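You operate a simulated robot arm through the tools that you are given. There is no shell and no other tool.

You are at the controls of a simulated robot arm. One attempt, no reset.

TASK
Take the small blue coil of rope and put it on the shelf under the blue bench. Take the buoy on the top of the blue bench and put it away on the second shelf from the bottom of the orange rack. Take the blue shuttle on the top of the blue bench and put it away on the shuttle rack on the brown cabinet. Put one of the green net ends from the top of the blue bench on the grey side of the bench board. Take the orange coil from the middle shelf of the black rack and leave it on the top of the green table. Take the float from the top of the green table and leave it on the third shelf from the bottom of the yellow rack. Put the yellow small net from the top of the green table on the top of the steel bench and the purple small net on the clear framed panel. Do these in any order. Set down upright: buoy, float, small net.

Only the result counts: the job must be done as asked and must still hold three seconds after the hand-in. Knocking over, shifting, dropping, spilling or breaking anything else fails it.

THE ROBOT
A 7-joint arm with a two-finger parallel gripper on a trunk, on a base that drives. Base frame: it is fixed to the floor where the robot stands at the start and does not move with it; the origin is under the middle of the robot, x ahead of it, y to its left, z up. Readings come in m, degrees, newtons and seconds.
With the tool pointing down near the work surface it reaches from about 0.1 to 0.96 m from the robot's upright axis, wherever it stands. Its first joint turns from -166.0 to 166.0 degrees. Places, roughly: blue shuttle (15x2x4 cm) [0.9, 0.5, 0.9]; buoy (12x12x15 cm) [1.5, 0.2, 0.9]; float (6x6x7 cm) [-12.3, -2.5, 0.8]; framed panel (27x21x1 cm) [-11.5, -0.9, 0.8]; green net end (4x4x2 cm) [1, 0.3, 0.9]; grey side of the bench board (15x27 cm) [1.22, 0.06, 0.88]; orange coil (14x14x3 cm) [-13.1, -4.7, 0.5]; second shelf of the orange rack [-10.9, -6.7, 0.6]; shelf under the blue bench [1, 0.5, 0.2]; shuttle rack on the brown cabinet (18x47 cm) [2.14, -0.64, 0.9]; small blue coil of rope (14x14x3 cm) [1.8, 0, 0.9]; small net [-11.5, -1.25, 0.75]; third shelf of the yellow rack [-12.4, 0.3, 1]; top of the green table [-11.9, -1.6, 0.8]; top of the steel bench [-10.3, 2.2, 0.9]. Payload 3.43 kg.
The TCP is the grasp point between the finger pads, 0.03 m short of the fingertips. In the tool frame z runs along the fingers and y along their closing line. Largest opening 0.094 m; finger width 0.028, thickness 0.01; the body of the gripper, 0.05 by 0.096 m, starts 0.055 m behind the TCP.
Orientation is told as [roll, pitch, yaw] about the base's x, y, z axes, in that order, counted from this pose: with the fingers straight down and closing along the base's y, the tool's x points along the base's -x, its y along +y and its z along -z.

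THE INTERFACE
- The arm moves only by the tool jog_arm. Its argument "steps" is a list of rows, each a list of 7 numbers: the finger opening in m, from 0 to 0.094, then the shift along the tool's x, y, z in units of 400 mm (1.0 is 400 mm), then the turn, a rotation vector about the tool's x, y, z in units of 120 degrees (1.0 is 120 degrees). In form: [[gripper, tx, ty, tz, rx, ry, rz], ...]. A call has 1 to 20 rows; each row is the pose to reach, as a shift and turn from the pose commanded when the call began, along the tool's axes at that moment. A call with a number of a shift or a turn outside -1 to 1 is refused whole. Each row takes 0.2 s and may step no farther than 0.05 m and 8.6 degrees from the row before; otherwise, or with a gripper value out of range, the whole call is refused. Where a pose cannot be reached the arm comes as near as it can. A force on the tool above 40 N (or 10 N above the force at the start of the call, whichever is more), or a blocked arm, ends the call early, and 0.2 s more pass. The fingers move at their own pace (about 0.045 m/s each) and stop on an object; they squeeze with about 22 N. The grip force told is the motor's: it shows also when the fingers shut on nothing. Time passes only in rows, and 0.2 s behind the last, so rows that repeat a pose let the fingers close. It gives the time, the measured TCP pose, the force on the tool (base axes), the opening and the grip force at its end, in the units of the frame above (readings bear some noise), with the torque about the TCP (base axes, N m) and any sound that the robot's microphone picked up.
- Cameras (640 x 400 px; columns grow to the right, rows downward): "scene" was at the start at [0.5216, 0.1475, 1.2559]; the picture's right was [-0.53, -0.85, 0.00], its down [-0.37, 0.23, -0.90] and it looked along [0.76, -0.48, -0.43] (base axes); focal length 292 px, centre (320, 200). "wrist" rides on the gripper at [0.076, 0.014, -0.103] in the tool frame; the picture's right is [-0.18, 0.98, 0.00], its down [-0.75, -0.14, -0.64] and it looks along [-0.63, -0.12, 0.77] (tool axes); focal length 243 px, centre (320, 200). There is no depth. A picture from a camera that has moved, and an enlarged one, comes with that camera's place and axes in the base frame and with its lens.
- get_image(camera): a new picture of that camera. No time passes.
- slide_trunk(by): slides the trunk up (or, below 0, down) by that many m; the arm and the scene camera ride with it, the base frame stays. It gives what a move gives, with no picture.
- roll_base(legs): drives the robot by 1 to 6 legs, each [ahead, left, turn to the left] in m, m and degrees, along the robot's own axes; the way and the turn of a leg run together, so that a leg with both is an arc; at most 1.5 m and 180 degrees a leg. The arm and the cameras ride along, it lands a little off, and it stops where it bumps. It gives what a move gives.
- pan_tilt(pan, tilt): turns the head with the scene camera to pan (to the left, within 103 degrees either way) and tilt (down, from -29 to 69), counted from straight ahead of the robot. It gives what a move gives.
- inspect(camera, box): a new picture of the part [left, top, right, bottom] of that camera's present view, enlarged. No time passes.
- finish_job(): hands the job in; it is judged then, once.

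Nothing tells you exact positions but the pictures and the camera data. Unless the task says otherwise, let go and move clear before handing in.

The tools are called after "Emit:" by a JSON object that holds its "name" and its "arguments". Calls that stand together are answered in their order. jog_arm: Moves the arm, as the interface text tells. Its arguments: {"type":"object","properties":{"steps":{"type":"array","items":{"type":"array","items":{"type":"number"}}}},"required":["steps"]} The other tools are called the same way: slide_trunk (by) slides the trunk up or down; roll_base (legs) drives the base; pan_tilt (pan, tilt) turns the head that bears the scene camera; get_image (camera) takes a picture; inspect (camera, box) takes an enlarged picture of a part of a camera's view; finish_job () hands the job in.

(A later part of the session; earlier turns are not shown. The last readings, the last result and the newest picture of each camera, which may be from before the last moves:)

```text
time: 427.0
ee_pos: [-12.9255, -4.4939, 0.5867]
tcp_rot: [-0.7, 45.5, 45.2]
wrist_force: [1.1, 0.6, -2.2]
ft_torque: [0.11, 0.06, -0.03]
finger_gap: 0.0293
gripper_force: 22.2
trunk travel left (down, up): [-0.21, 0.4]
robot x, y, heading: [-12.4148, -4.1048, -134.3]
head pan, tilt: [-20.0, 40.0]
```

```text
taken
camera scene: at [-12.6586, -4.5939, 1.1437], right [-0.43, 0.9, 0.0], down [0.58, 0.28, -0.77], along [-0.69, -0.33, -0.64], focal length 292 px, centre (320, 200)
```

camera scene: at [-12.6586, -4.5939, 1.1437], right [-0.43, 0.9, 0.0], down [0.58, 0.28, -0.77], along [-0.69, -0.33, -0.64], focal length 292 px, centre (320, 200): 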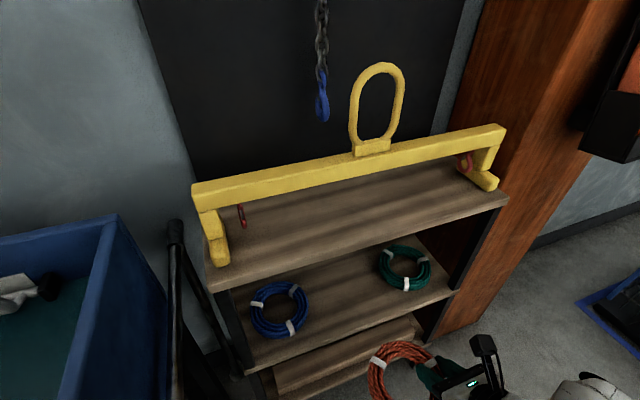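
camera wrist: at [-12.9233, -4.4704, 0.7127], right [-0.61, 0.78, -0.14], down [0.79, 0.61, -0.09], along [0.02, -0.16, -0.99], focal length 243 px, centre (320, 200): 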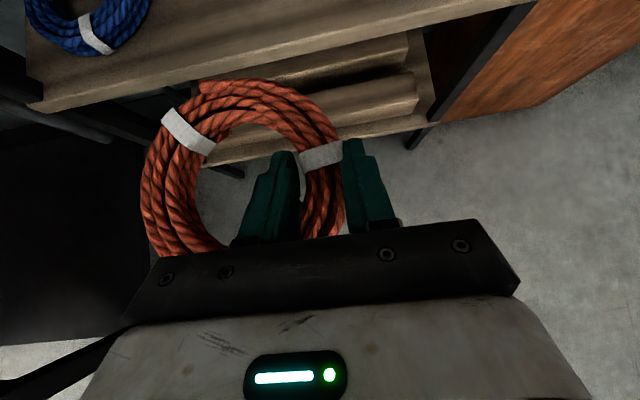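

The coil is out. I'll back off, raise up, and look toward the green table.

Emit:
{"name": "roll_base", "arguments": {"legs": [[-0.35, 0, 0]]}}

Emit:
{"name": "slide_trunk", "arguments": {"by": 0.4}}

Emit:
{"name": "pan_tilt", "arguments": {"pan": -100, "tilt": 25}}

Emit:
{"name": "get_image", "arguments": {"camera": "scene"}}

Emit:
{"name": "pan_tilt", "arguments": {"pan": -60, "tilt": 30}}

Emit:
{"name": "get_image", "arguments": {"camera": "scene"}}

```text
time: 429.3
ee_pos: [-12.6818, -4.2498, 0.5859]
tcp_rot: [-0.6, 45.4, 45.6]
wrist_force: [-0.2, 0.7, -3.1]
ft_torque: [0.14, 0.05, 0.02]
finger_gap: 0.0288
gripper_force: 21.7
trunk travel left (down, up): [-0.21, 0.4]
robot x, y, heading: [-12.172, -3.8602, -134.0]
head pan, tilt: [-20.0, 40.0]
```

```text
time: 433.1
ee_pos: [-12.6825, -4.2512, 0.9859]
tcp_rot: [-0.8, 45.5, 45.7]
wrist_force: [-0.1, 0.9, -2.7]
ft_torque: [0.15, 0.08, -0.03]
finger_gap: 0.0288
gripper_force: 21.7
trunk travel left (down, up): [-0.61, 0.0]
robot x, y, heading: [-12.1705, -3.8585, -134.0]
head pan, tilt: [-20.0, 40.0]
```

```text
time: 434.6
ee_pos: [-12.6821, -4.2496, 0.9853]
tcp_rot: [-0.7, 45.3, 45.6]
wrist_force: [0.1, -0.2, -3.2]
ft_torque: [0.13, 0.09, 0.03]
finger_gap: 0.0289
gripper_force: 22.6
trunk travel left (down, up): [-0.61, 0.0]
robot x, y, heading: [-12.1688, -3.8542, -133.9]
head pan, tilt: [-100.0, 25.0]
```

```text
taken
camera scene: at [-12.3914, -4.2347, 1.567], right [0.81, 0.59, 0.0], down [0.25, -0.34, -0.91], along [-0.53, 0.73, -0.42], focal length 292 px, centre (320, 200)
```

scene: 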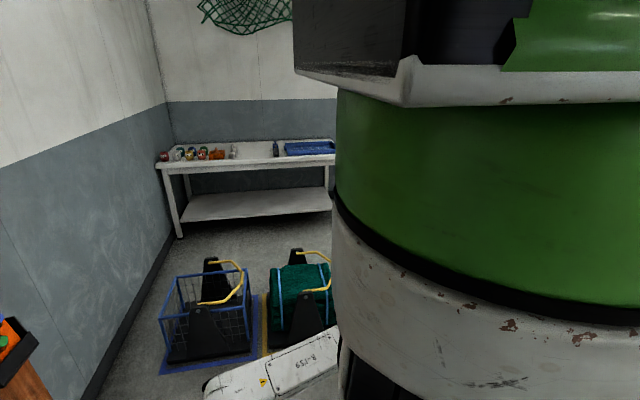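

```text
time: 435.7
ee_pos: [-12.682, -4.248, 0.9853]
tcp_rot: [-0.8, 45.4, 45.4]
wrist_force: [-0.7, 0.5, -2.0]
ft_torque: [0.14, 0.09, -0.01]
finger_gap: 0.0288
gripper_force: 22.0
trunk travel left (down, up): [-0.61, 0.0]
robot x, y, heading: [-12.1689, -3.8561, -133.9]
head pan, tilt: [-60.0, 30.0]
```

```text
taken
camera scene: at [-12.425, -4.2872, 1.5591], right [0.24, 0.97, 0.0], down [0.48, -0.12, -0.87], along [-0.84, 0.21, -0.5], focal length 292 px, centre (320, 200)
```

scene: 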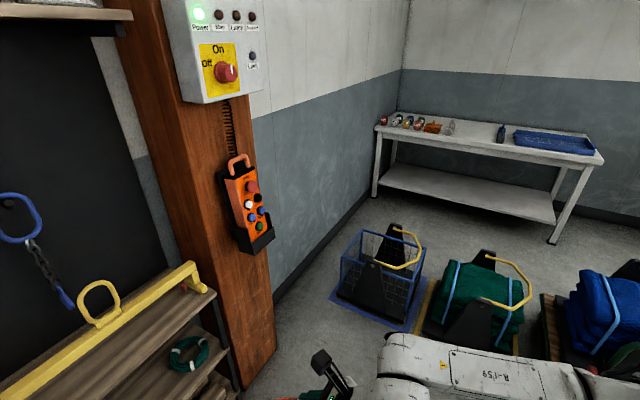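

I'll turn to face the green table.

Emit:
{"name": "roll_base", "arguments": {"legs": [[0, 0, -130]]}}

Emit:
{"name": "pan_tilt", "arguments": {"pan": 0, "tilt": 25}}

Emit:
{"name": "get_image", "arguments": {"camera": "scene"}}

Emit:
{"name": "pan_tilt", "arguments": {"pan": -45, "tilt": 25}}

Emit:
{"name": "get_image", "arguments": {"camera": "scene"}}

```text
time: 441.5
ee_pos: [-12.1471, -3.2133, 0.9854]
tcp_rot: [-0.7, 45.6, -84.2]
wrist_force: [0.7, -0.5, -3.1]
ft_torque: [0.03, -0.16, 0.0]
finger_gap: 0.0282
gripper_force: 22.3
trunk travel left (down, up): [-0.61, 0.0]
robot x, y, heading: [-12.1658, -3.8545, 96.2]
head pan, tilt: [-60.0, 30.0]
```

```text
time: 442.8
ee_pos: [-12.146, -3.2133, 0.9862]
tcp_rot: [-0.6, 45.5, -84.1]
wrist_force: [0.2, -0.2, -2.7]
ft_torque: [-0.01, -0.16, 0.0]
finger_gap: 0.0283
gripper_force: 21.9
trunk travel left (down, up): [-0.61, 0.0]
robot x, y, heading: [-12.171, -3.8581, 96.0]
head pan, tilt: [0.0, 25.0]
```

```text
taken
camera scene: at [-12.4217, -3.3462, 1.567], right [0.99, 0.11, 0.0], down [0.05, -0.42, -0.91], along [-0.1, 0.9, -0.42], focal length 292 px, centre (320, 200)
```

scene: 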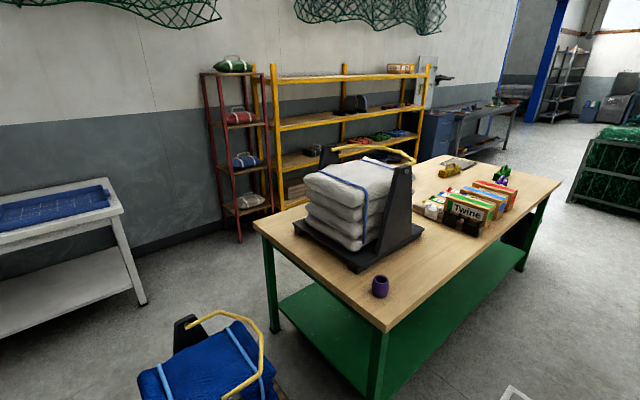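

```text
time: 443.9
ee_pos: [-12.1465, -3.2136, 0.9854]
tcp_rot: [-0.6, 45.5, -84.1]
wrist_force: [-0.3, 0.2, -2.5]
ft_torque: [0.04, -0.13, 0.01]
finger_gap: 0.0281
gripper_force: 22.4
trunk travel left (down, up): [-0.61, 0.0]
robot x, y, heading: [-12.1709, -3.8575, 96.1]
head pan, tilt: [-45.0, 25.0]
```

```text
taken
camera scene: at [-12.3541, -3.3659, 1.567], right [0.78, -0.62, 0.0], down [-0.26, -0.33, -0.91], along [0.57, 0.71, -0.42], focal length 292 px, centre (320, 200)
```

scene: 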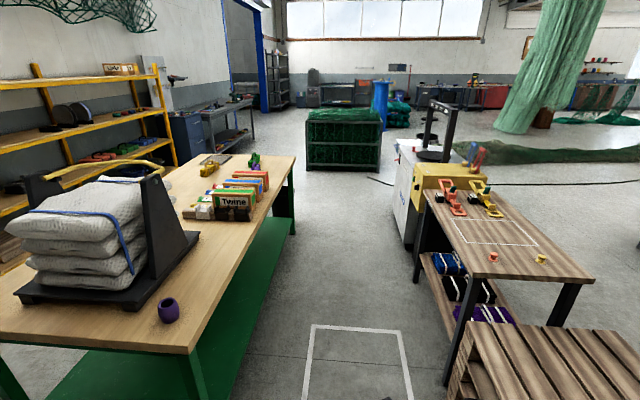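

The float (purple) sits on the table's near corner and there's free table along the edge for the coil. I'll turn to face the long side and slide into the lane beside the table.

Emit:
{"name": "roll_base", "arguments": {"legs": [[0, 0, 40], [0.36, 0, 0]]}}

Emit:
{"name": "pan_tilt", "arguments": {"pan": -45, "tilt": 40}}

Emit:
{"name": "get_image", "arguments": {"camera": "scene"}}

Emit:
{"name": "pan_tilt", "arguments": {"pan": -10, "tilt": 40}}

Emit:
{"name": "get_image", "arguments": {"camera": "scene"}}

```text
time: 448.1
ee_pos: [-12.8243, -3.0922, 0.9857]
tcp_rot: [-0.7, 45.6, -44.5]
wrist_force: [0.1, 0.6, -2.8]
ft_torque: [0.08, -0.14, 0.02]
finger_gap: 0.0281
gripper_force: 22.0
trunk travel left (down, up): [-0.61, 0.0]
robot x, y, heading: [-12.435, -3.6035, 135.8]
head pan, tilt: [-45.0, 25.0]
```

```text
time: 448.9
ee_pos: [-12.8245, -3.0923, 0.9866]
tcp_rot: [-0.6, 45.4, -44.5]
wrist_force: [0.9, -0.3, -3.4]
ft_torque: [0.05, -0.14, 0.0]
finger_gap: 0.0279
gripper_force: 22.6
trunk travel left (down, up): [-0.61, 0.0]
robot x, y, heading: [-12.4318, -3.604, 136.0]
head pan, tilt: [-45.0, 40.0]
```

```text
taken
camera scene: at [-12.8857, -3.3492, 1.5438], right [1.0, 0.02, 0.0], down [0.01, -0.64, -0.77], along [-0.01, 0.77, -0.64], focal length 292 px, centre (320, 200)
```

scene: 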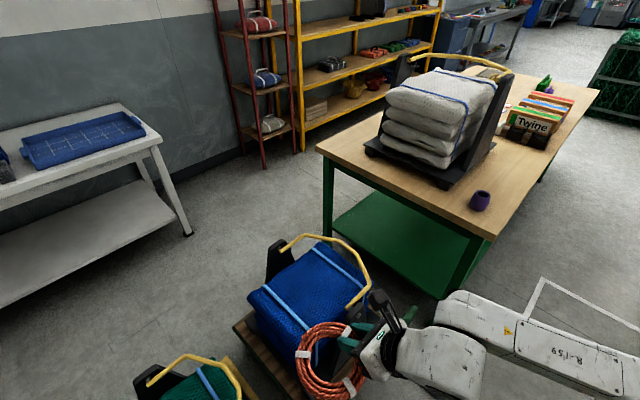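

```text
time: 449.9
ee_pos: [-12.8245, -3.0912, 0.9853]
tcp_rot: [-0.7, 45.4, -44.5]
wrist_force: [-0.5, -0.1, -3.2]
ft_torque: [0.05, -0.15, -0.01]
finger_gap: 0.0279
gripper_force: 21.6
trunk travel left (down, up): [-0.61, 0.0]
robot x, y, heading: [-12.4316, -3.6063, 136.1]
head pan, tilt: [-10.0, 40.0]
```

```text
taken
camera scene: at [-12.9342, -3.3654, 1.5437], right [0.81, 0.59, 0.0], down [0.38, -0.52, -0.77], along [-0.45, 0.62, -0.64], focal length 292 px, centre (320, 200)
```

scene: 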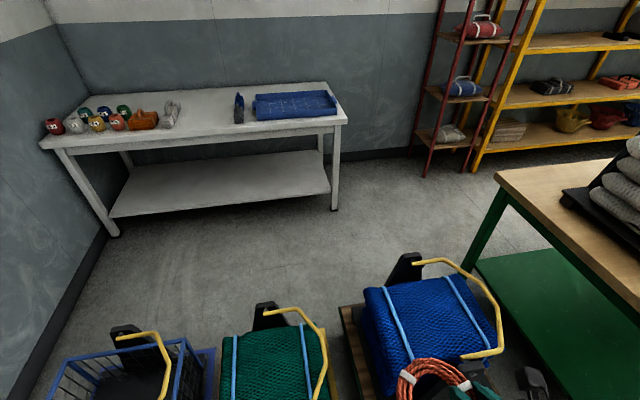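

The coil clears everything. Sliding right along the lane into position at the table's side.

Emit:
{"name": "roll_base", "arguments": {"legs": [[0, -0.65, 0], [0, -0.6, 0]]}}

Emit:
{"name": "pan_tilt", "arguments": {"pan": -20, "tilt": 50}}

Emit:
{"name": "get_image", "arguments": {"camera": "scene"}}

Emit:
{"name": "get_image", "arguments": {"camera": "wrist"}}

```text
time: 456.4
ee_pos: [-11.9528, -2.2035, 0.9858]
tcp_rot: [-0.6, 45.6, -45.2]
wrist_force: [0.6, 0.0, -2.4]
ft_torque: [0.1, -0.13, 0.03]
finger_gap: 0.028
gripper_force: 21.9
trunk travel left (down, up): [-0.61, 0.0]
robot x, y, heading: [-11.5669, -2.7172, 135.0]
head pan, tilt: [-10.0, 40.0]
```

```text
time: 457.1
ee_pos: [-11.9518, -2.2034, 0.9854]
tcp_rot: [-0.6, 45.3, -45.2]
wrist_force: [-0.3, 0.3, -3.0]
ft_torque: [0.09, -0.14, 0.0]
finger_gap: 0.0278
gripper_force: 22.0
trunk travel left (down, up): [-0.61, 0.0]
robot x, y, heading: [-11.5667, -2.7213, 134.9]
head pan, tilt: [-20.0, 50.0]
```

```text
taken
camera scene: at [-12.0489, -2.4752, 1.5296], right [0.91, 0.43, 0.0], down [0.33, -0.69, -0.64], along [-0.27, 0.58, -0.77], focal length 292 px, centre (320, 200)
```

scene: 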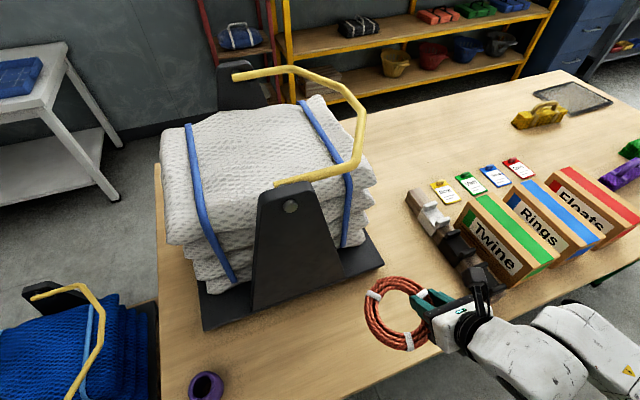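

```text
taken
camera wrist: at [-11.9265, -2.2062, 1.1125], right [0.78, 0.61, -0.14], down [0.6, -0.8, -0.09], along [-0.16, -0.02, -0.99], focal length 243 px, centre (320, 200)
```

wrist: 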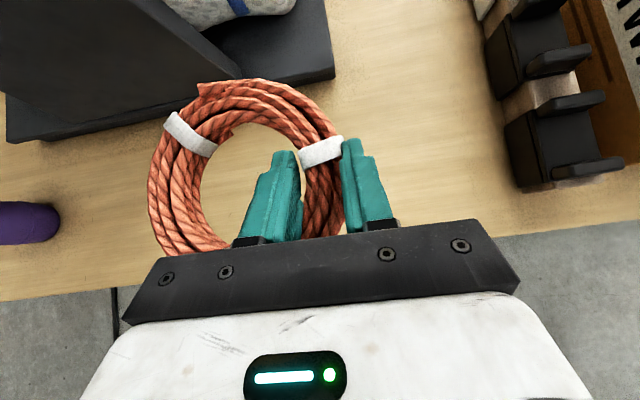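

The spot is clear: stand behind, boxes to the right, float to the left. I'll move forward 7.5 cm and lower the coil.

Emit:
{"name": "jog_arm", "arguments": {"steps": [[0.0, 0.066, 0, 0.066, 0, 0, 0], [0.0, 0.132, 0, 0.1335, 0, 0, 0], [0.0, 0.061, 0, 0.204, 0, 0, 0], [0.0, -0.01, 0, 0.274, 0, 0, 0], [0.0, -0.081, 0, 0.344, 0, 0, 0], [0.0, -0.153, 0, 0.4145, 0, 0, 0], [0.0, -0.165, 0, 0.426, 0, 0, 0], [0.0, -0.175, 0, 0.436, 0, 0, 0], [0.0, -0.185, 0, 0.446, 0, 0, 0]]}}

Emit:
{"name": "get_image", "arguments": {"camera": "wrist"}}

Emit:
{"name": "get_image", "arguments": {"camera": "scene"}}

```text
time: 458.6
ee_pos: [-12.0096, -2.149, 0.832]
tcp_rot: [-1.3, 46.4, -45.7]
wrist_force: [1.3, -1.1, 9.3]
ft_torque: [-0.1, -0.14, 0.07]
finger_gap: 0.0273
gripper_force: 22.0
trunk travel left (down, up): [-0.61, 0.0]
robot x, y, heading: [-11.5651, -2.7212, 135.1]
head pan, tilt: [-20.0, 50.0]
stopped in row 7: the force on the tool passed its limit at 52 N (the readings are from after the stop); the commanded pose is now the measured one
```

```text
taken
camera wrist: at [-11.9833, -2.1529, 0.9587], right [0.78, 0.61, -0.15], down [0.6, -0.79, -0.1], along [-0.18, -0.01, -0.98], focal length 243 px, centre (320, 200)
```

wrist: 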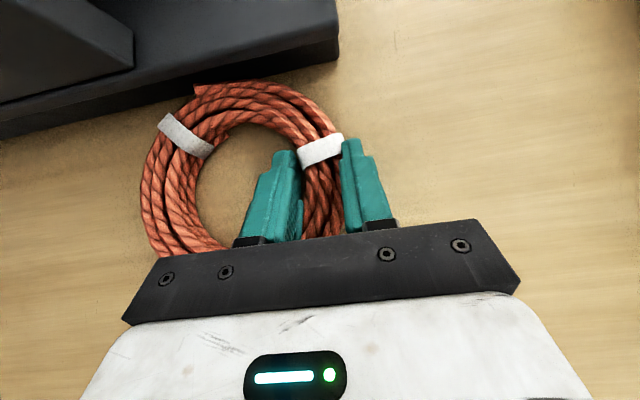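

```text
taken
camera scene: at [-12.0485, -2.4751, 1.5298], right [0.91, 0.42, 0.0], down [0.33, -0.69, -0.64], along [-0.27, 0.58, -0.77], focal length 292 px, centre (320, 200)
```

scene: 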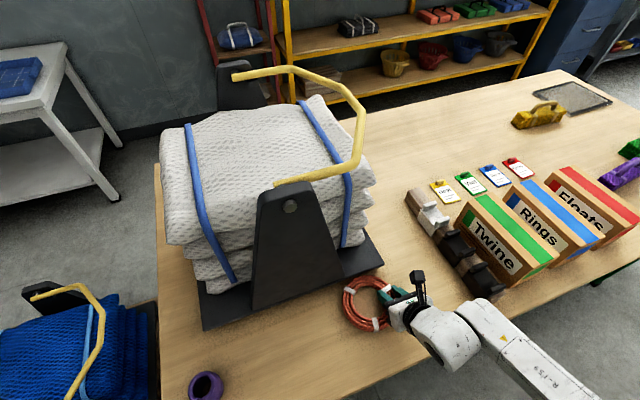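

The contact suggests the table top is near z 0.80, and the coil's far side is close to the stand's base. I'll lift 2 cm, shift back 3 cm, and set down again.

Emit:
{"name": "jog_arm", "arguments": {"steps": [[0.0, 0.036, 0, -0.035, 0, 0, 0], [0.0, -0.017, 0, -0.089, 0, 0, 0], [0.0, -0.017, 0, -0.089, 0, 0, 0]]}}

Emit:
{"name": "get_image", "arguments": {"camera": "wrist"}}

Emit:
{"name": "inspect", "arguments": {"camera": "scene", "box": [280, 220, 480, 360]}}

```text
time: 459.4
ee_pos: [-11.9873, -2.168, 0.8505]
tcp_rot: [-1.2, 46.2, -45.8]
wrist_force: [-0.2, 0.0, -2.9]
ft_torque: [0.07, -0.13, 0.0]
finger_gap: 0.0271
gripper_force: 22.0
trunk travel left (down, up): [-0.61, 0.0]
robot x, y, heading: [-11.5681, -2.7176, 135.1]
head pan, tilt: [-20.0, 50.0]
```

```text
taken
camera wrist: at [-11.9612, -2.1728, 0.9773], right [0.78, 0.61, -0.15], down [0.6, -0.79, -0.1], along [-0.18, -0.01, -0.98], focal length 243 px, centre (320, 200)
```

wrist: 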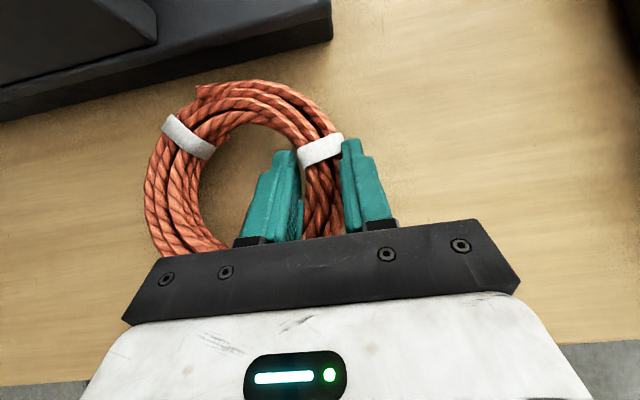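

```text
2.86 times, centred on (380, 290) of scene
camera zoom: at [-12.0487, -2.4751, 1.5296], right [0.91, 0.42, 0.0], down [0.33, -0.69, -0.64], along [-0.27, 0.58, -0.77], focal length 836 px, centre (149, -57)
```

zoom: 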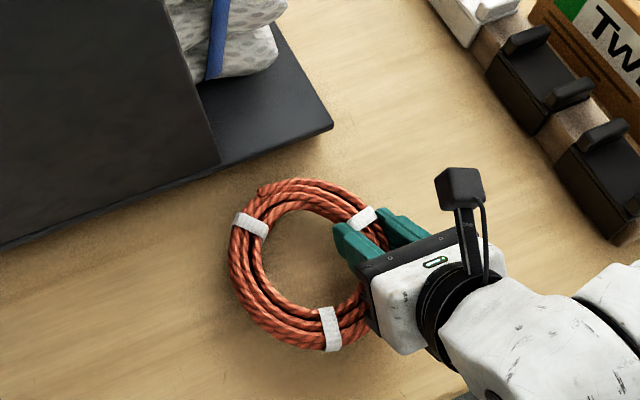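

Clear of the stand now. Lowering gently.

Emit:
{"name": "jog_arm", "arguments": {"steps": [[0.0, -0.012, 0, 0.012, 0, 0, 0], [0.0, -0.022, 0, 0.022, 0, 0, 0], [0.0, -0.029, 0, 0.029, 0, 0, 0], [0.0, -0.036, 0, 0.036, 0, 0, 0]]}}

```text
time: 460.4
ee_pos: [-11.9884, -2.1706, 0.8318]
tcp_rot: [-1.3, 46.6, -45.8]
wrist_force: [7.3, -5.1, 18.9]
ft_torque: [0.07, -0.06, -0.18]
finger_gap: 0.0268
gripper_force: 22.0
trunk travel left (down, up): [-0.61, 0.0]
robot x, y, heading: [-11.5637, -2.7199, 135.4]
head pan, tilt: [-20.0, 50.0]
```

Contact with the table at the same height. Releasing and backing out along the tool axis.

Emit:
{"name": "jog_arm", "arguments": {"steps": [[0.0, 0.004, 0, -0.004, 0, 0, 0], [0.035, 0.004, 0, -0.004, 0, 0, 0], [0.05, 0.004, 0, -0.004, 0, 0, 0], [0.06, 0.004, 0, -0.004, 0, 0, 0], [0.06, 0.004, 0, -0.004, 0, 0, 0], [0.06, 0.004, 0, -0.06, 0, 0, 0], [0.06, 0.004, 0, -0.13, 0, 0, 0], [0.06, 0.02, 0, -0.2, 0, 0, 0], [0.06, 0.06, 0, -0.27, 0, 0, 0]]}}

Emit:
{"name": "get_image", "arguments": {"camera": "wrist"}}

Emit:
{"name": "get_image", "arguments": {"camera": "scene"}}

```text
time: 462.4
ee_pos: [-11.9439, -2.2115, 0.922]
tcp_rot: [-1.2, 46.3, -45.7]
wrist_force: [-0.2, -0.6, -0.3]
ft_torque: [-0.01, 0.03, 0.01]
finger_gap: 0.0601
gripper_force: 0.1
trunk travel left (down, up): [-0.61, 0.0]
robot x, y, heading: [-11.5655, -2.7198, 135.0]
head pan, tilt: [-20.0, 50.0]
```

```text
taken
camera wrist: at [-11.9174, -2.2161, 1.0488], right [0.78, 0.61, -0.15], down [0.6, -0.79, -0.1], along [-0.18, -0.01, -0.98], focal length 243 px, centre (320, 200)
```

wrist: 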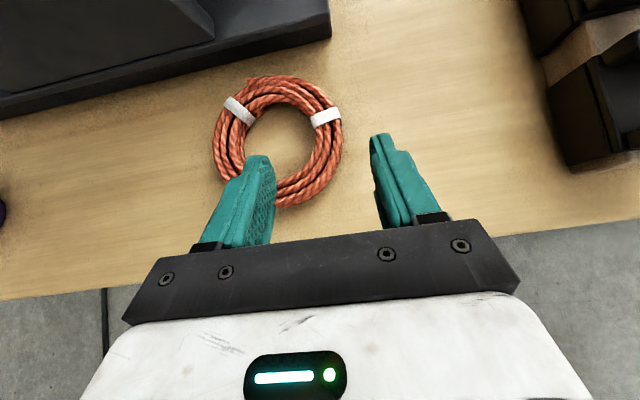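

```text
taken
camera scene: at [-12.0487, -2.4751, 1.5295], right [0.91, 0.42, 0.0], down [0.33, -0.69, -0.64], along [-0.27, 0.58, -0.77], focal length 292 px, centre (320, 200)
```

scene: 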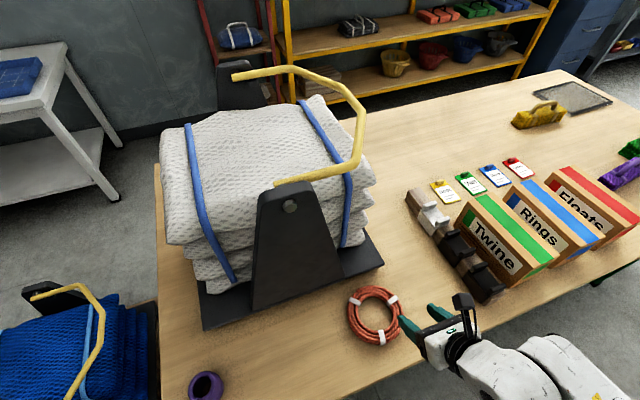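

The orange coil is on the green table. Next, the purple float at about [-12.298, -2.49]: I'll slide left in front of it.

Emit:
{"name": "roll_base", "arguments": {"legs": [[0, 0.445, 0]]}}

Emit:
{"name": "pan_tilt", "arguments": {"pan": -15, "tilt": 55}}

Emit:
{"name": "get_image", "arguments": {"camera": "scene"}}

Emit:
{"name": "get_image", "arguments": {"camera": "wrist"}}

```text
time: 465.1
ee_pos: [-12.2594, -2.5295, 0.9222]
tcp_rot: [-1.3, 46.3, -45.5]
wrist_force: [-0.6, -0.4, 0.2]
ft_torque: [0.0, -0.02, -0.02]
finger_gap: 0.0603
gripper_force: 0.0
trunk travel left (down, up): [-0.61, 0.0]
robot x, y, heading: [-11.8787, -3.0335, 135.6]
head pan, tilt: [-20.0, 50.0]
```

```text
time: 465.7
ee_pos: [-12.2591, -2.5286, 0.9236]
tcp_rot: [-1.2, 46.3, -45.5]
wrist_force: [0.3, -0.2, -0.6]
ft_torque: [0.04, 0.02, -0.02]
finger_gap: 0.0602
gripper_force: 0.1
trunk travel left (down, up): [-0.61, 0.0]
robot x, y, heading: [-11.8807, -3.0381, 135.3]
head pan, tilt: [-15.0, 55.0]
```

```text
taken
camera scene: at [-12.3663, -2.7999, 1.5231], right [0.86, 0.5, 0.0], down [0.41, -0.71, -0.57], along [-0.29, 0.5, -0.82], focal length 292 px, centre (320, 200)
```

scene: 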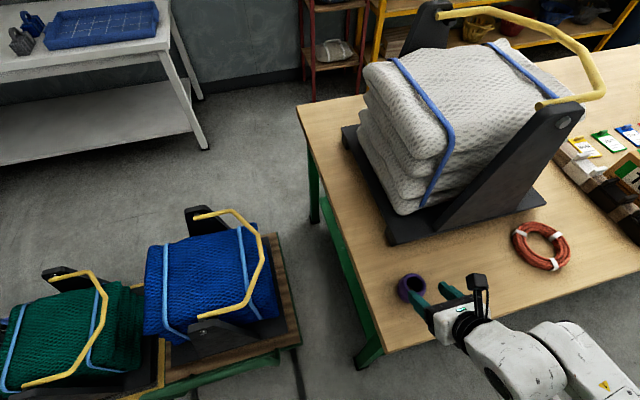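

```text
taken
camera wrist: at [-12.2325, -2.5328, 1.0486], right [0.78, 0.61, -0.15], down [0.6, -0.79, -0.1], along [-0.18, -0.01, -0.98], focal length 243 px, centre (320, 200)
```

wrist: 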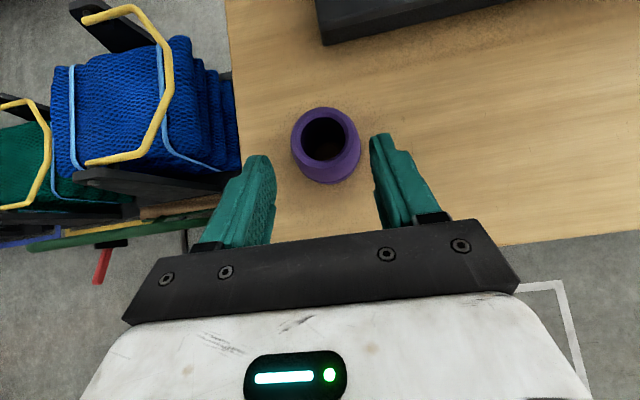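

The float is centred between the fingers. Opening wider and moving down onto it.

Emit:
{"name": "jog_arm", "arguments": {"steps": [[0.085, 0, 0, 0, 0, 0, 0], [0.085, -0.015, 0, 0.06, 0, 0, 0], [0.085, -0.03, 0, 0.12, 0, 0, 0], [0.085, -0.045, 0, 0.18, 0, 0, 0], [0.085, -0.06, 0, 0.2325, 0, 0, 0], [0.085, -0.06, 0, 0.2325, 0, 0, 0]]}}

Emit:
{"name": "get_image", "arguments": {"camera": "wrist"}}

Emit:
{"name": "inspect", "arguments": {"camera": "scene", "box": [350, 230, 530, 360]}}

```text
time: 467.1
ee_pos: [-12.2954, -2.4939, 0.8394]
tcp_rot: [-1.2, 46.3, -45.5]
wrist_force: [0.5, 0.1, 0.7]
ft_torque: [0.02, -0.02, -0.04]
finger_gap: 0.0847
gripper_force: 0.1
trunk travel left (down, up): [-0.61, 0.0]
robot x, y, heading: [-11.8822, -3.0373, 135.3]
head pan, tilt: [-15.0, 55.0]
```

```text
taken
camera wrist: at [-12.2686, -2.4978, 0.9657], right [0.78, 0.61, -0.15], down [0.6, -0.79, -0.1], along [-0.18, -0.01, -0.98], focal length 243 px, centre (320, 200)
```

wrist: 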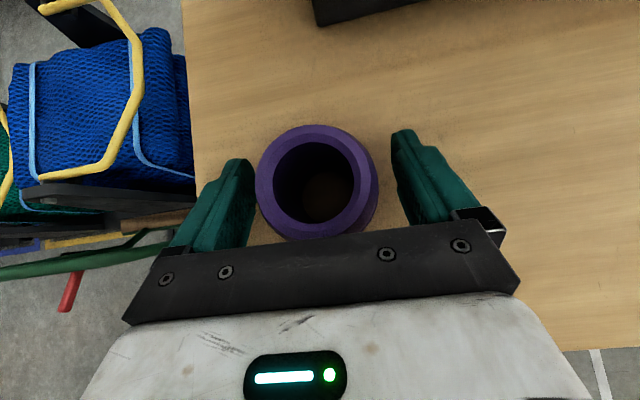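

```text
3.08 times, centred on (440, 295) of scene
camera zoom: at [-12.3664, -2.7998, 1.523], right [0.86, 0.5, 0.0], down [0.41, -0.71, -0.57], along [-0.29, 0.49, -0.82], focal length 900 px, centre (-49, -92)
```

zoom: 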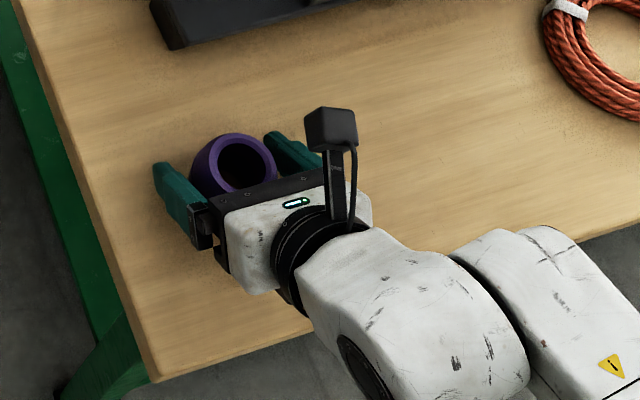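

Float between the fingers. Closing and lifting.

Emit:
{"name": "jog_arm", "arguments": {"steps": [[0.06, 0, -0.003, 0, 0, 0, 0], [0.03, 0, -0.003, 0, 0, 0, 0], [0.0, 0, -0.003, 0, 0, 0, 0], [0.0, 0, -0.003, 0, 0, 0, 0], [0.0, 0, -0.003, 0, 0, 0, 0], [0.0, 0, -0.003, 0, 0, 0, 0]]}}

Emit:
{"name": "jog_arm", "arguments": {"steps": [[0.0, 0.03, -0.003, -0.03, 0, 0, 0], [0.0, 0.08, -0.003, -0.08, 0, 0, 0], [0.0, 0.14, -0.003, -0.14, 0, 0, 0], [0.0, 0.2, -0.003, -0.2, 0, 0, 0], [0.0, 0.2, -0.003, -0.2, 0, 0, 0]]}}

Emit:
{"name": "get_image", "arguments": {"camera": "wrist"}}

Emit:
{"name": "inspect", "arguments": {"camera": "scene", "box": [350, 200, 530, 330]}}

```text
time: 468.5
ee_pos: [-12.2963, -2.4945, 0.8404]
tcp_rot: [-1.3, 46.3, -45.6]
wrist_force: [-0.2, -0.1, -0.3]
ft_torque: [0.01, -0.01, -0.01]
finger_gap: 0.0621
gripper_force: 22.4
trunk travel left (down, up): [-0.61, 0.0]
robot x, y, heading: [-11.8772, -3.0322, 135.3]
head pan, tilt: [-15.0, 55.0]
```

```text
time: 469.7
ee_pos: [-12.2949, -2.4981, 0.9547]
tcp_rot: [-1.3, 46.3, -45.5]
wrist_force: [0.4, 0.4, 0.0]
ft_torque: [0.02, 0.01, -0.03]
finger_gap: 0.0621
gripper_force: 22.0
trunk travel left (down, up): [-0.61, 0.0]
robot x, y, heading: [-11.8782, -3.0367, 135.3]
head pan, tilt: [-15.0, 55.0]
```

```text
taken
camera wrist: at [-12.2677, -2.501, 1.0807], right [0.78, 0.61, -0.15], down [0.6, -0.79, -0.1], along [-0.18, -0.01, -0.98], focal length 243 px, centre (320, 200)
```

wrist: 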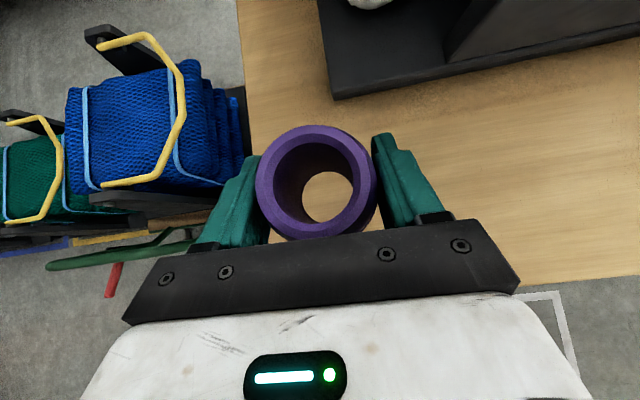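

```text
3.08 times, centred on (440, 265) of scene
camera zoom: at [-12.3663, -2.7999, 1.5231], right [0.86, 0.5, 0.0], down [0.41, -0.71, -0.57], along [-0.29, 0.49, -0.82], focal length 900 px, centre (-49, 0)
```

zoom: 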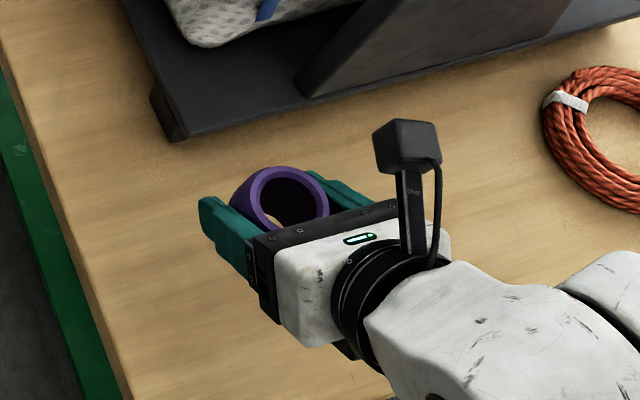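

The float is held upright. I'll turn to face along the lane and drive around the table's near end toward the yellow rack.

Emit:
{"name": "roll_base", "arguments": {"legs": [[0, 0, -90], [0, 0.06, 0], [1.3, 0, 0], [1.2, 0, 0]]}}

Emit:
{"name": "pan_tilt", "arguments": {"pan": 80, "tilt": 20}}

Emit:
{"name": "get_image", "arguments": {"camera": "scene"}}

Emit:
{"name": "pan_tilt", "arguments": {"pan": 30, "tilt": 25}}

Emit:
{"name": "get_image", "arguments": {"camera": "scene"}}

```text
time: 486.5
ee_pos: [-9.5734, -0.8114, 0.9536]
tcp_rot: [-1.4, 46.2, -136.5]
wrist_force: [0.5, 0.6, -1.1]
ft_torque: [0.01, 0.02, -0.02]
finger_gap: 0.0618
gripper_force: 22.0
trunk travel left (down, up): [-0.61, 0.0]
robot x, y, heading: [-10.1172, -1.2155, 44.2]
head pan, tilt: [-15.0, 55.0]
```

```text
time: 488.2
ee_pos: [-9.5739, -0.8098, 0.9552]
tcp_rot: [-1.2, 46.2, -136.5]
wrist_force: [-0.2, 0.0, -0.7]
ft_torque: [0.02, 0.01, -0.02]
finger_gap: 0.0613
gripper_force: 22.0
trunk travel left (down, up): [-0.61, 0.0]
robot x, y, heading: [-10.1204, -1.2171, 44.0]
head pan, tilt: [80.0, 20.0]
```

```text
taken
camera scene: at [-9.9904, -0.6906, 1.5751], right [0.83, 0.56, 0.0], down [0.19, -0.28, -0.94], along [-0.53, 0.78, -0.34], focal length 292 px, centre (320, 200)
```

scene: 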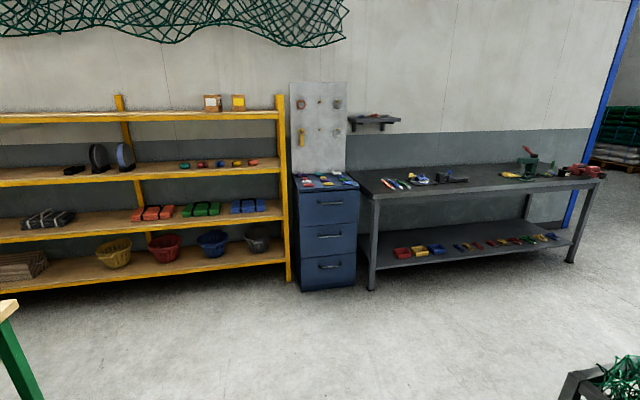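

```text
time: 489.4
ee_pos: [-9.5748, -0.8119, 0.9548]
tcp_rot: [-1.1, 46.3, -136.5]
wrist_force: [1.0, -0.5, -0.6]
ft_torque: [-0.01, -0.03, 0.01]
finger_gap: 0.0614
gripper_force: 22.0
trunk travel left (down, up): [-0.61, 0.0]
robot x, y, heading: [-10.1206, -1.2168, 44.1]
head pan, tilt: [30.0, 25.0]
```

```text
taken
camera scene: at [-9.9131, -0.6788, 1.5671], right [0.96, -0.27, 0.0], down [-0.11, -0.41, -0.91], along [0.24, 0.87, -0.42], focal length 292 px, centre (320, 200)
```

scene: 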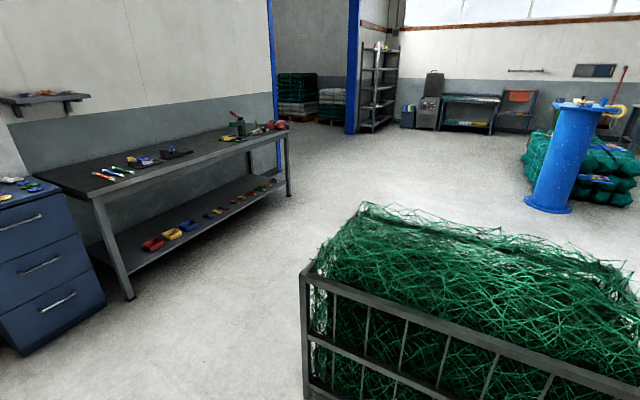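

The yellow rack's third shelf (z 1.0) holds small floats and discs. I'll turn to face it and move closer to find a free spot.

Emit:
{"name": "roll_base", "arguments": {"legs": [[0, 0, 91], [0, -0.3, 0], [1.3, -0.19, 0]]}}

Emit:
{"name": "pan_tilt", "arguments": {"pan": 10, "tilt": 25}}

Emit:
{"name": "get_image", "arguments": {"camera": "scene"}}

Emit:
{"name": "inspect", "arguments": {"camera": "scene", "box": [150, 60, 450, 240]}}

```text
time: 501.4
ee_pos: [-11.0692, 0.6155, 0.9542]
tcp_rot: [-1.2, 46.3, -47.2]
wrist_force: [-0.1, 0.5, -1.4]
ft_torque: [0.05, 0.01, -0.03]
finger_gap: 0.061
gripper_force: 22.0
trunk travel left (down, up): [-0.61, 0.0]
robot x, y, heading: [-10.671, 0.0633, 133.7]
head pan, tilt: [30.0, 25.0]
```

```text
time: 502.3
ee_pos: [-11.0692, 0.6156, 0.9552]
tcp_rot: [-1.2, 46.3, -47.1]
wrist_force: [0.6, -0.7, -1.6]
ft_torque: [0.01, 0.03, 0.0]
finger_gap: 0.061
gripper_force: 21.8
trunk travel left (down, up): [-0.61, 0.0]
robot x, y, heading: [-10.673, 0.0637, 133.6]
head pan, tilt: [10.0, 25.0]
```

```text
taken
camera scene: at [-11.1891, 0.3061, 1.5671], right [0.59, 0.81, 0.0], down [0.34, -0.25, -0.91], along [-0.73, 0.54, -0.42], focal length 292 px, centre (320, 200)
```

scene: 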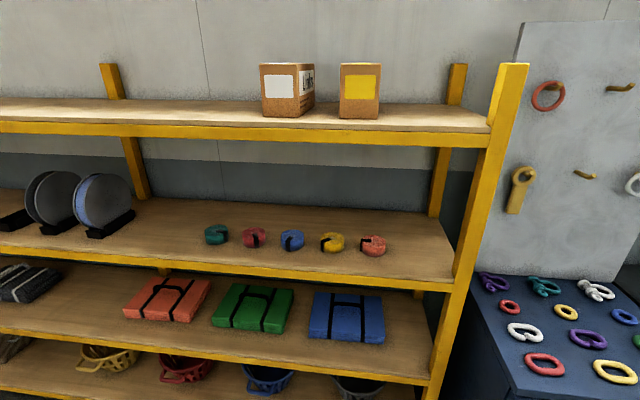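

```text
2.13 times, centred on (300, 150) of scene
camera zoom: at [-11.1891, 0.3061, 1.5671], right [0.59, 0.81, 0.0], down [0.34, -0.25, -0.91], along [-0.73, 0.54, -0.42], focal length 624 px, centre (363, 307)
```

zoom: 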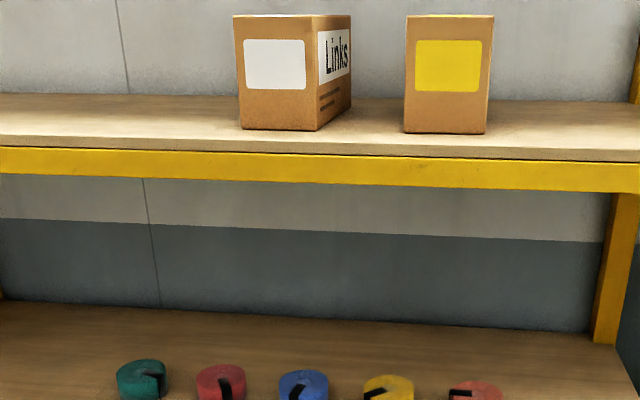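

There's a free spot on the third shelf between the last red roll and the right post. I'll raise the float above shelf height and approach.

Emit:
{"name": "jog_arm", "arguments": {"steps": [[0.0, 0.056, 0, -0.054, 0, 0, 0], [0.0, 0.113, 0, -0.108, 0, 0, 0], [0.0, 0.17, 0, -0.162, 0, 0, 0], [0.0, 0.226, 0, -0.216, 0, 0, 0], [0.0, 0.226, 0, -0.216, 0, 0, 0]]}}

Emit:
{"name": "roll_base", "arguments": {"legs": [[0, 0, 1.4], [0, 0.11, 0], [0.4, 0, 0]]}}

Emit:
{"name": "pan_tilt", "arguments": {"pan": -30, "tilt": 40}}

Emit:
{"name": "get_image", "arguments": {"camera": "scene"}}

Emit:
{"name": "get_image", "arguments": {"camera": "wrist"}}

```text
time: 503.5
ee_pos: [-11.0685, 0.6188, 1.0794]
tcp_rot: [-1.3, 46.4, -47.1]
wrist_force: [-0.3, 0.4, -0.3]
ft_torque: [0.0, 0.01, -0.01]
finger_gap: 0.061
gripper_force: 21.5
trunk travel left (down, up): [-0.61, 0.0]
robot x, y, heading: [-10.6748, 0.0629, 133.8]
head pan, tilt: [10.0, 25.0]
```

```text
time: 507.1
ee_pos: [-11.449, 0.8144, 1.0793]
tcp_rot: [-1.2, 46.3, -45.5]
wrist_force: [-0.3, -0.8, -1.0]
ft_torque: [0.0, 0.01, 0.0]
finger_gap: 0.0608
gripper_force: 22.2
trunk travel left (down, up): [-0.61, 0.0]
robot x, y, heading: [-11.0316, 0.2734, 135.5]
head pan, tilt: [10.0, 25.0]
```

```text
time: 508.2
ee_pos: [-11.4486, 0.8145, 1.0784]
tcp_rot: [-1.1, 46.3, -45.5]
wrist_force: [1.2, -0.6, -0.5]
ft_torque: [0.0, 0.01, 0.01]
finger_gap: 0.0611
gripper_force: 21.8
trunk travel left (down, up): [-0.61, 0.0]
robot x, y, heading: [-11.0322, 0.274, 135.3]
head pan, tilt: [-30.0, 40.0]
```

```text
taken
camera scene: at [-11.5061, 0.5279, 1.5438], right [0.96, 0.27, 0.0], down [0.17, -0.62, -0.77], along [-0.2, 0.74, -0.64], focal length 292 px, centre (320, 200)
```

scene: 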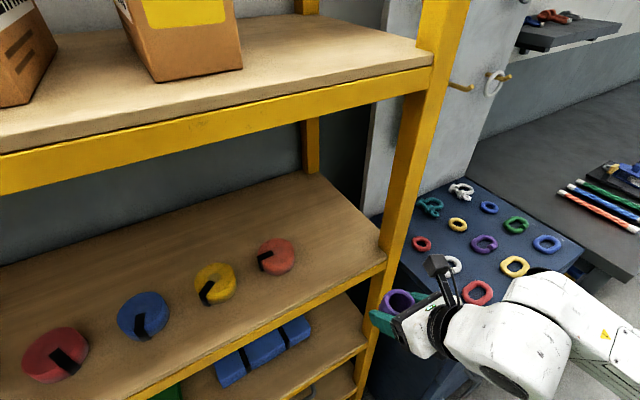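

```text
taken
camera wrist: at [-11.4214, 0.8106, 1.2054], right [0.78, 0.61, -0.15], down [0.6, -0.79, -0.1], along [-0.18, -0.01, -0.98], focal length 243 px, centre (320, 200)
```

wrist: 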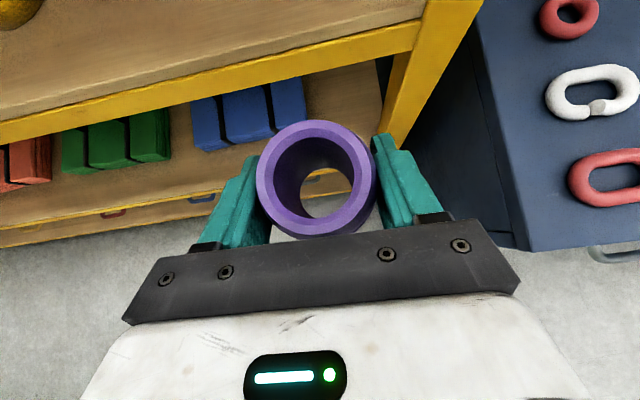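

The float lines up with the free gap. Moving it in over the shelf, shifting 1 cm to the right to centre it.

Emit:
{"name": "jog_arm", "arguments": {"steps": [[0.0, 0.07, 0.01, 0.074, 0, 0, 0], [0.0, 0.141, 0.02, 0.148, 0, 0, 0], [0.0, 0.212, 0.025, 0.222, 0, 0, 0], [0.0, 0.282, 0.025, 0.295, 0, 0, 0], [0.0, 0.353, 0.025, 0.369, 0, 0, 0], [0.0, 0.423, 0.025, 0.443, 0, 0, 0], [0.0, 0.423, 0.025, 0.443, 0, 0, 0]]}}

Emit:
{"name": "get_image", "arguments": {"camera": "wrist"}}

Emit:
{"name": "get_image", "arguments": {"camera": "scene"}}

```text
time: 509.0
ee_pos: [-11.5155, 0.8962, 1.0799]
tcp_rot: [-1.4, 45.2, -45.7]
wrist_force: [16.4, -15.1, 13.5]
ft_torque: [-0.12, -0.57, -0.05]
finger_gap: 0.0627
gripper_force: 21.4
trunk travel left (down, up): [-0.61, 0.0]
robot x, y, heading: [-11.0326, 0.2736, 135.1]
head pan, tilt: [-30.0, 40.0]
stopped in row 3: the force on the tool passed its limit at 199 N (the readings are from after the stop); the commanded pose is now the measured one
```

```text
taken
camera wrist: at [-11.4901, 0.8933, 1.2068], right [0.78, 0.61, -0.15], down [0.6, -0.79, -0.08], along [-0.17, -0.03, -0.99], focal length 243 px, centre (320, 200)
```

wrist: 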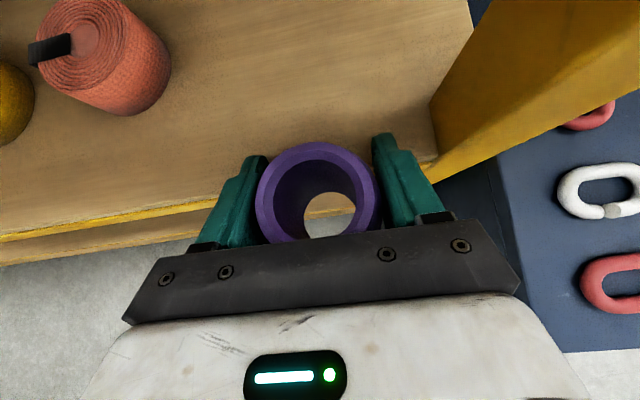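

```text
taken
camera scene: at [-11.5039, 0.5271, 1.5447], right [0.96, 0.26, 0.0], down [0.17, -0.62, -0.77], along [-0.2, 0.74, -0.64], focal length 292 px, centre (320, 200)
```

scene: 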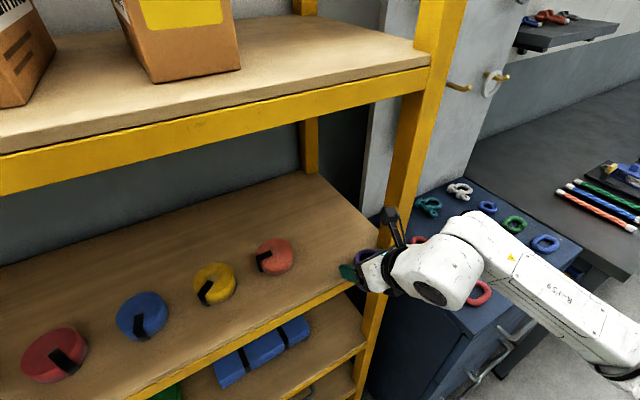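

I hit the shelf's front edge – the shelf must be a little higher than estimated. I'll back off and check the float in the grip.

Emit:
{"name": "jog_arm", "arguments": {"steps": [[0.0, -0.04, 0, -0.042, 0, 0, 0], [0.0, -0.1, 0, -0.105, 0, 0, 0], [0.0, -0.16, 0, -0.168, 0, 0, 0], [0.0, -0.16, 0, -0.168, 0, 0, 0]]}}

Emit:
{"name": "get_image", "arguments": {"camera": "wrist"}}

Emit:
{"name": "pan_tilt", "arguments": {"pan": -30, "tilt": 30}}

Emit:
{"name": "get_image", "arguments": {"camera": "scene"}}

Emit:
{"name": "inspect", "arguments": {"camera": "scene", "box": [340, 220, 460, 320]}}

```text
time: 510.0
ee_pos: [-11.4523, 0.8307, 1.0796]
tcp_rot: [-1.4, 45.2, -45.8]
wrist_force: [-0.9, -1.0, 0.1]
ft_torque: [0.02, 0.02, -0.02]
finger_gap: 0.0625
gripper_force: 22.1
trunk travel left (down, up): [-0.61, 0.0]
robot x, y, heading: [-11.0315, 0.2729, 135.4]
head pan, tilt: [-30.0, 40.0]
```

```text
taken
camera wrist: at [-11.4262, 0.8294, 1.2061], right [0.78, 0.61, -0.15], down [0.6, -0.79, -0.08], along [-0.17, -0.03, -0.99], focal length 243 px, centre (320, 200)
```

wrist: 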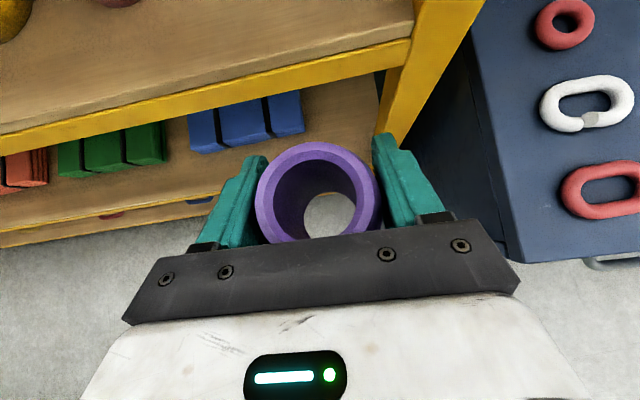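

```text
time: 510.7
ee_pos: [-11.4514, 0.8314, 1.0795]
tcp_rot: [-1.3, 45.2, -45.7]
wrist_force: [0.5, 0.6, -1.4]
ft_torque: [0.02, 0.01, 0.0]
finger_gap: 0.0626
gripper_force: 22.2
trunk travel left (down, up): [-0.61, 0.0]
robot x, y, heading: [-11.0337, 0.2696, 135.5]
head pan, tilt: [-30.0, 30.0]
```

```text
taken
camera scene: at [-11.5068, 0.5335, 1.559], right [0.96, 0.26, 0.0], down [0.13, -0.48, -0.87], along [-0.23, 0.84, -0.5], focal length 292 px, centre (320, 200)
```

scene: 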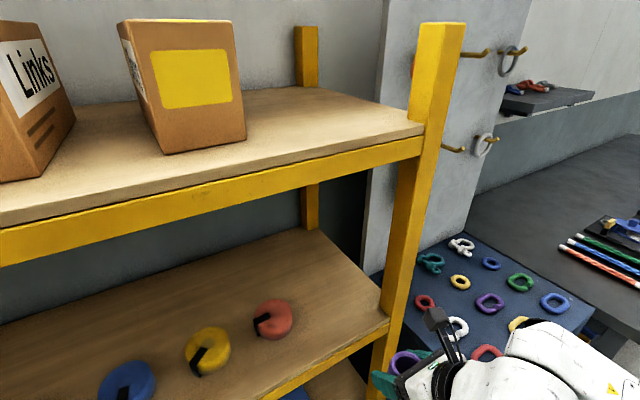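

```text
4.00 times, centred on (400, 270) of scene
camera zoom: at [-11.5068, 0.5335, 1.559], right [0.96, 0.26, 0.0], down [0.13, -0.48, -0.87], along [-0.23, 0.84, -0.5], focal length 1170 px, centre (0, -80)
```

zoom: 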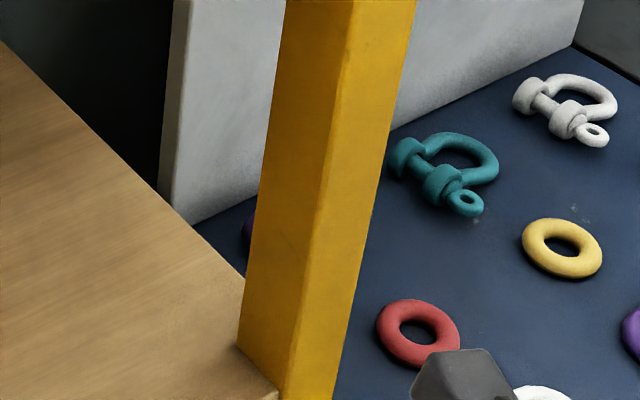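

From two views the shelf top is actually at z ≈ 1.053 and its corner at [-11.477, 0.956]. I'll raise the float by 6 cm, shift 1.4 cm left, and check.

Emit:
{"name": "jog_arm", "arguments": {"steps": [[0.0, 0.05, -0.018, -0.05, 0, 0, 0], [0.0, 0.1064, -0.035, -0.1057, 0, 0, 0], [0.0, 0.1064, -0.035, -0.1057, 0, 0, 0]]}}

Emit:
{"name": "get_image", "arguments": {"camera": "wrist"}}

Emit:
{"name": "pan_tilt", "arguments": {"pan": -50, "tilt": 45}}

Emit:
{"name": "get_image", "arguments": {"camera": "scene"}}

Emit:
{"name": "inspect", "arguments": {"camera": "scene", "box": [220, 160, 380, 290]}}

```text
time: 511.5
ee_pos: [-11.4601, 0.8204, 1.1387]
tcp_rot: [-1.4, 45.3, -45.6]
wrist_force: [0.5, 0.7, -0.1]
ft_torque: [-0.04, 0.03, 0.0]
finger_gap: 0.0624
gripper_force: 21.8
trunk travel left (down, up): [-0.61, 0.0]
robot x, y, heading: [-11.0367, 0.2707, 135.2]
head pan, tilt: [-30.0, 30.0]
```

```text
taken
camera wrist: at [-11.4353, 0.8191, 1.266], right [0.78, 0.61, -0.15], down [0.6, -0.8, -0.08], along [-0.17, -0.03, -0.99], focal length 243 px, centre (320, 200)
```

wrist: 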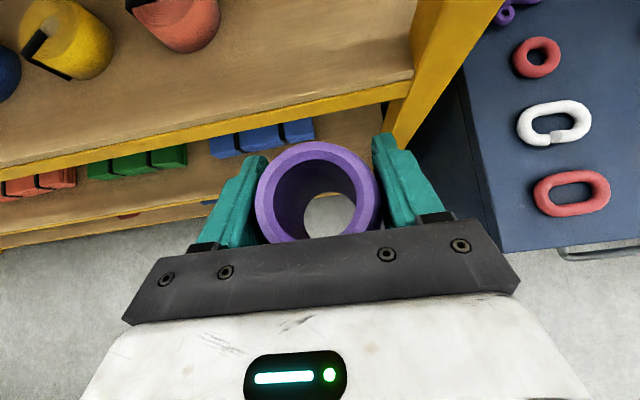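

```text
time: 512.4
ee_pos: [-11.4602, 0.8217, 1.1404]
tcp_rot: [-1.4, 45.2, -45.7]
wrist_force: [0.0, 0.4, -0.4]
ft_torque: [0.01, -0.03, 0.02]
finger_gap: 0.0624
gripper_force: 22.1
trunk travel left (down, up): [-0.61, 0.0]
robot x, y, heading: [-11.0337, 0.2719, 135.3]
head pan, tilt: [-50.0, 45.0]
```

```text
taken
camera scene: at [-11.4763, 0.5273, 1.5365], right [1.0, -0.08, 0.0], down [-0.06, -0.7, -0.71], along [0.06, 0.71, -0.71], focal length 292 px, centre (320, 200)
```

scene: 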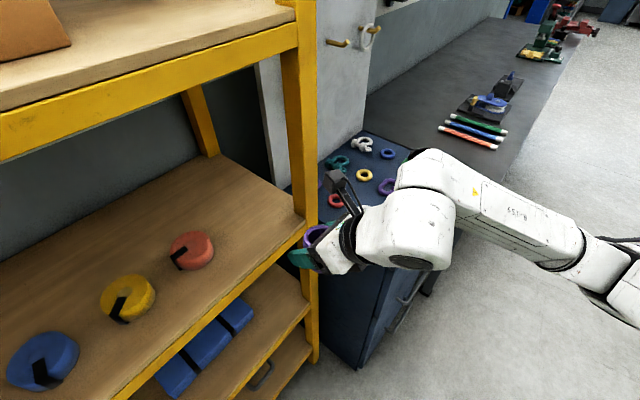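

```text
3.08 times, centred on (300, 225) of scene
camera zoom: at [-11.4763, 0.5273, 1.5365], right [1.0, -0.08, 0.0], down [-0.06, -0.7, -0.71], along [0.06, 0.71, -0.71], focal length 900 px, centre (382, 123)
```

zoom: 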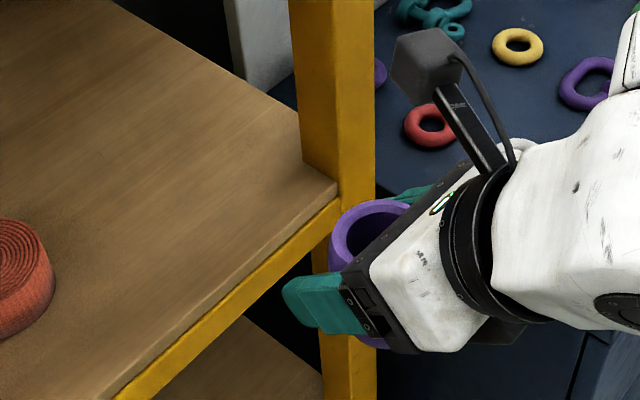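

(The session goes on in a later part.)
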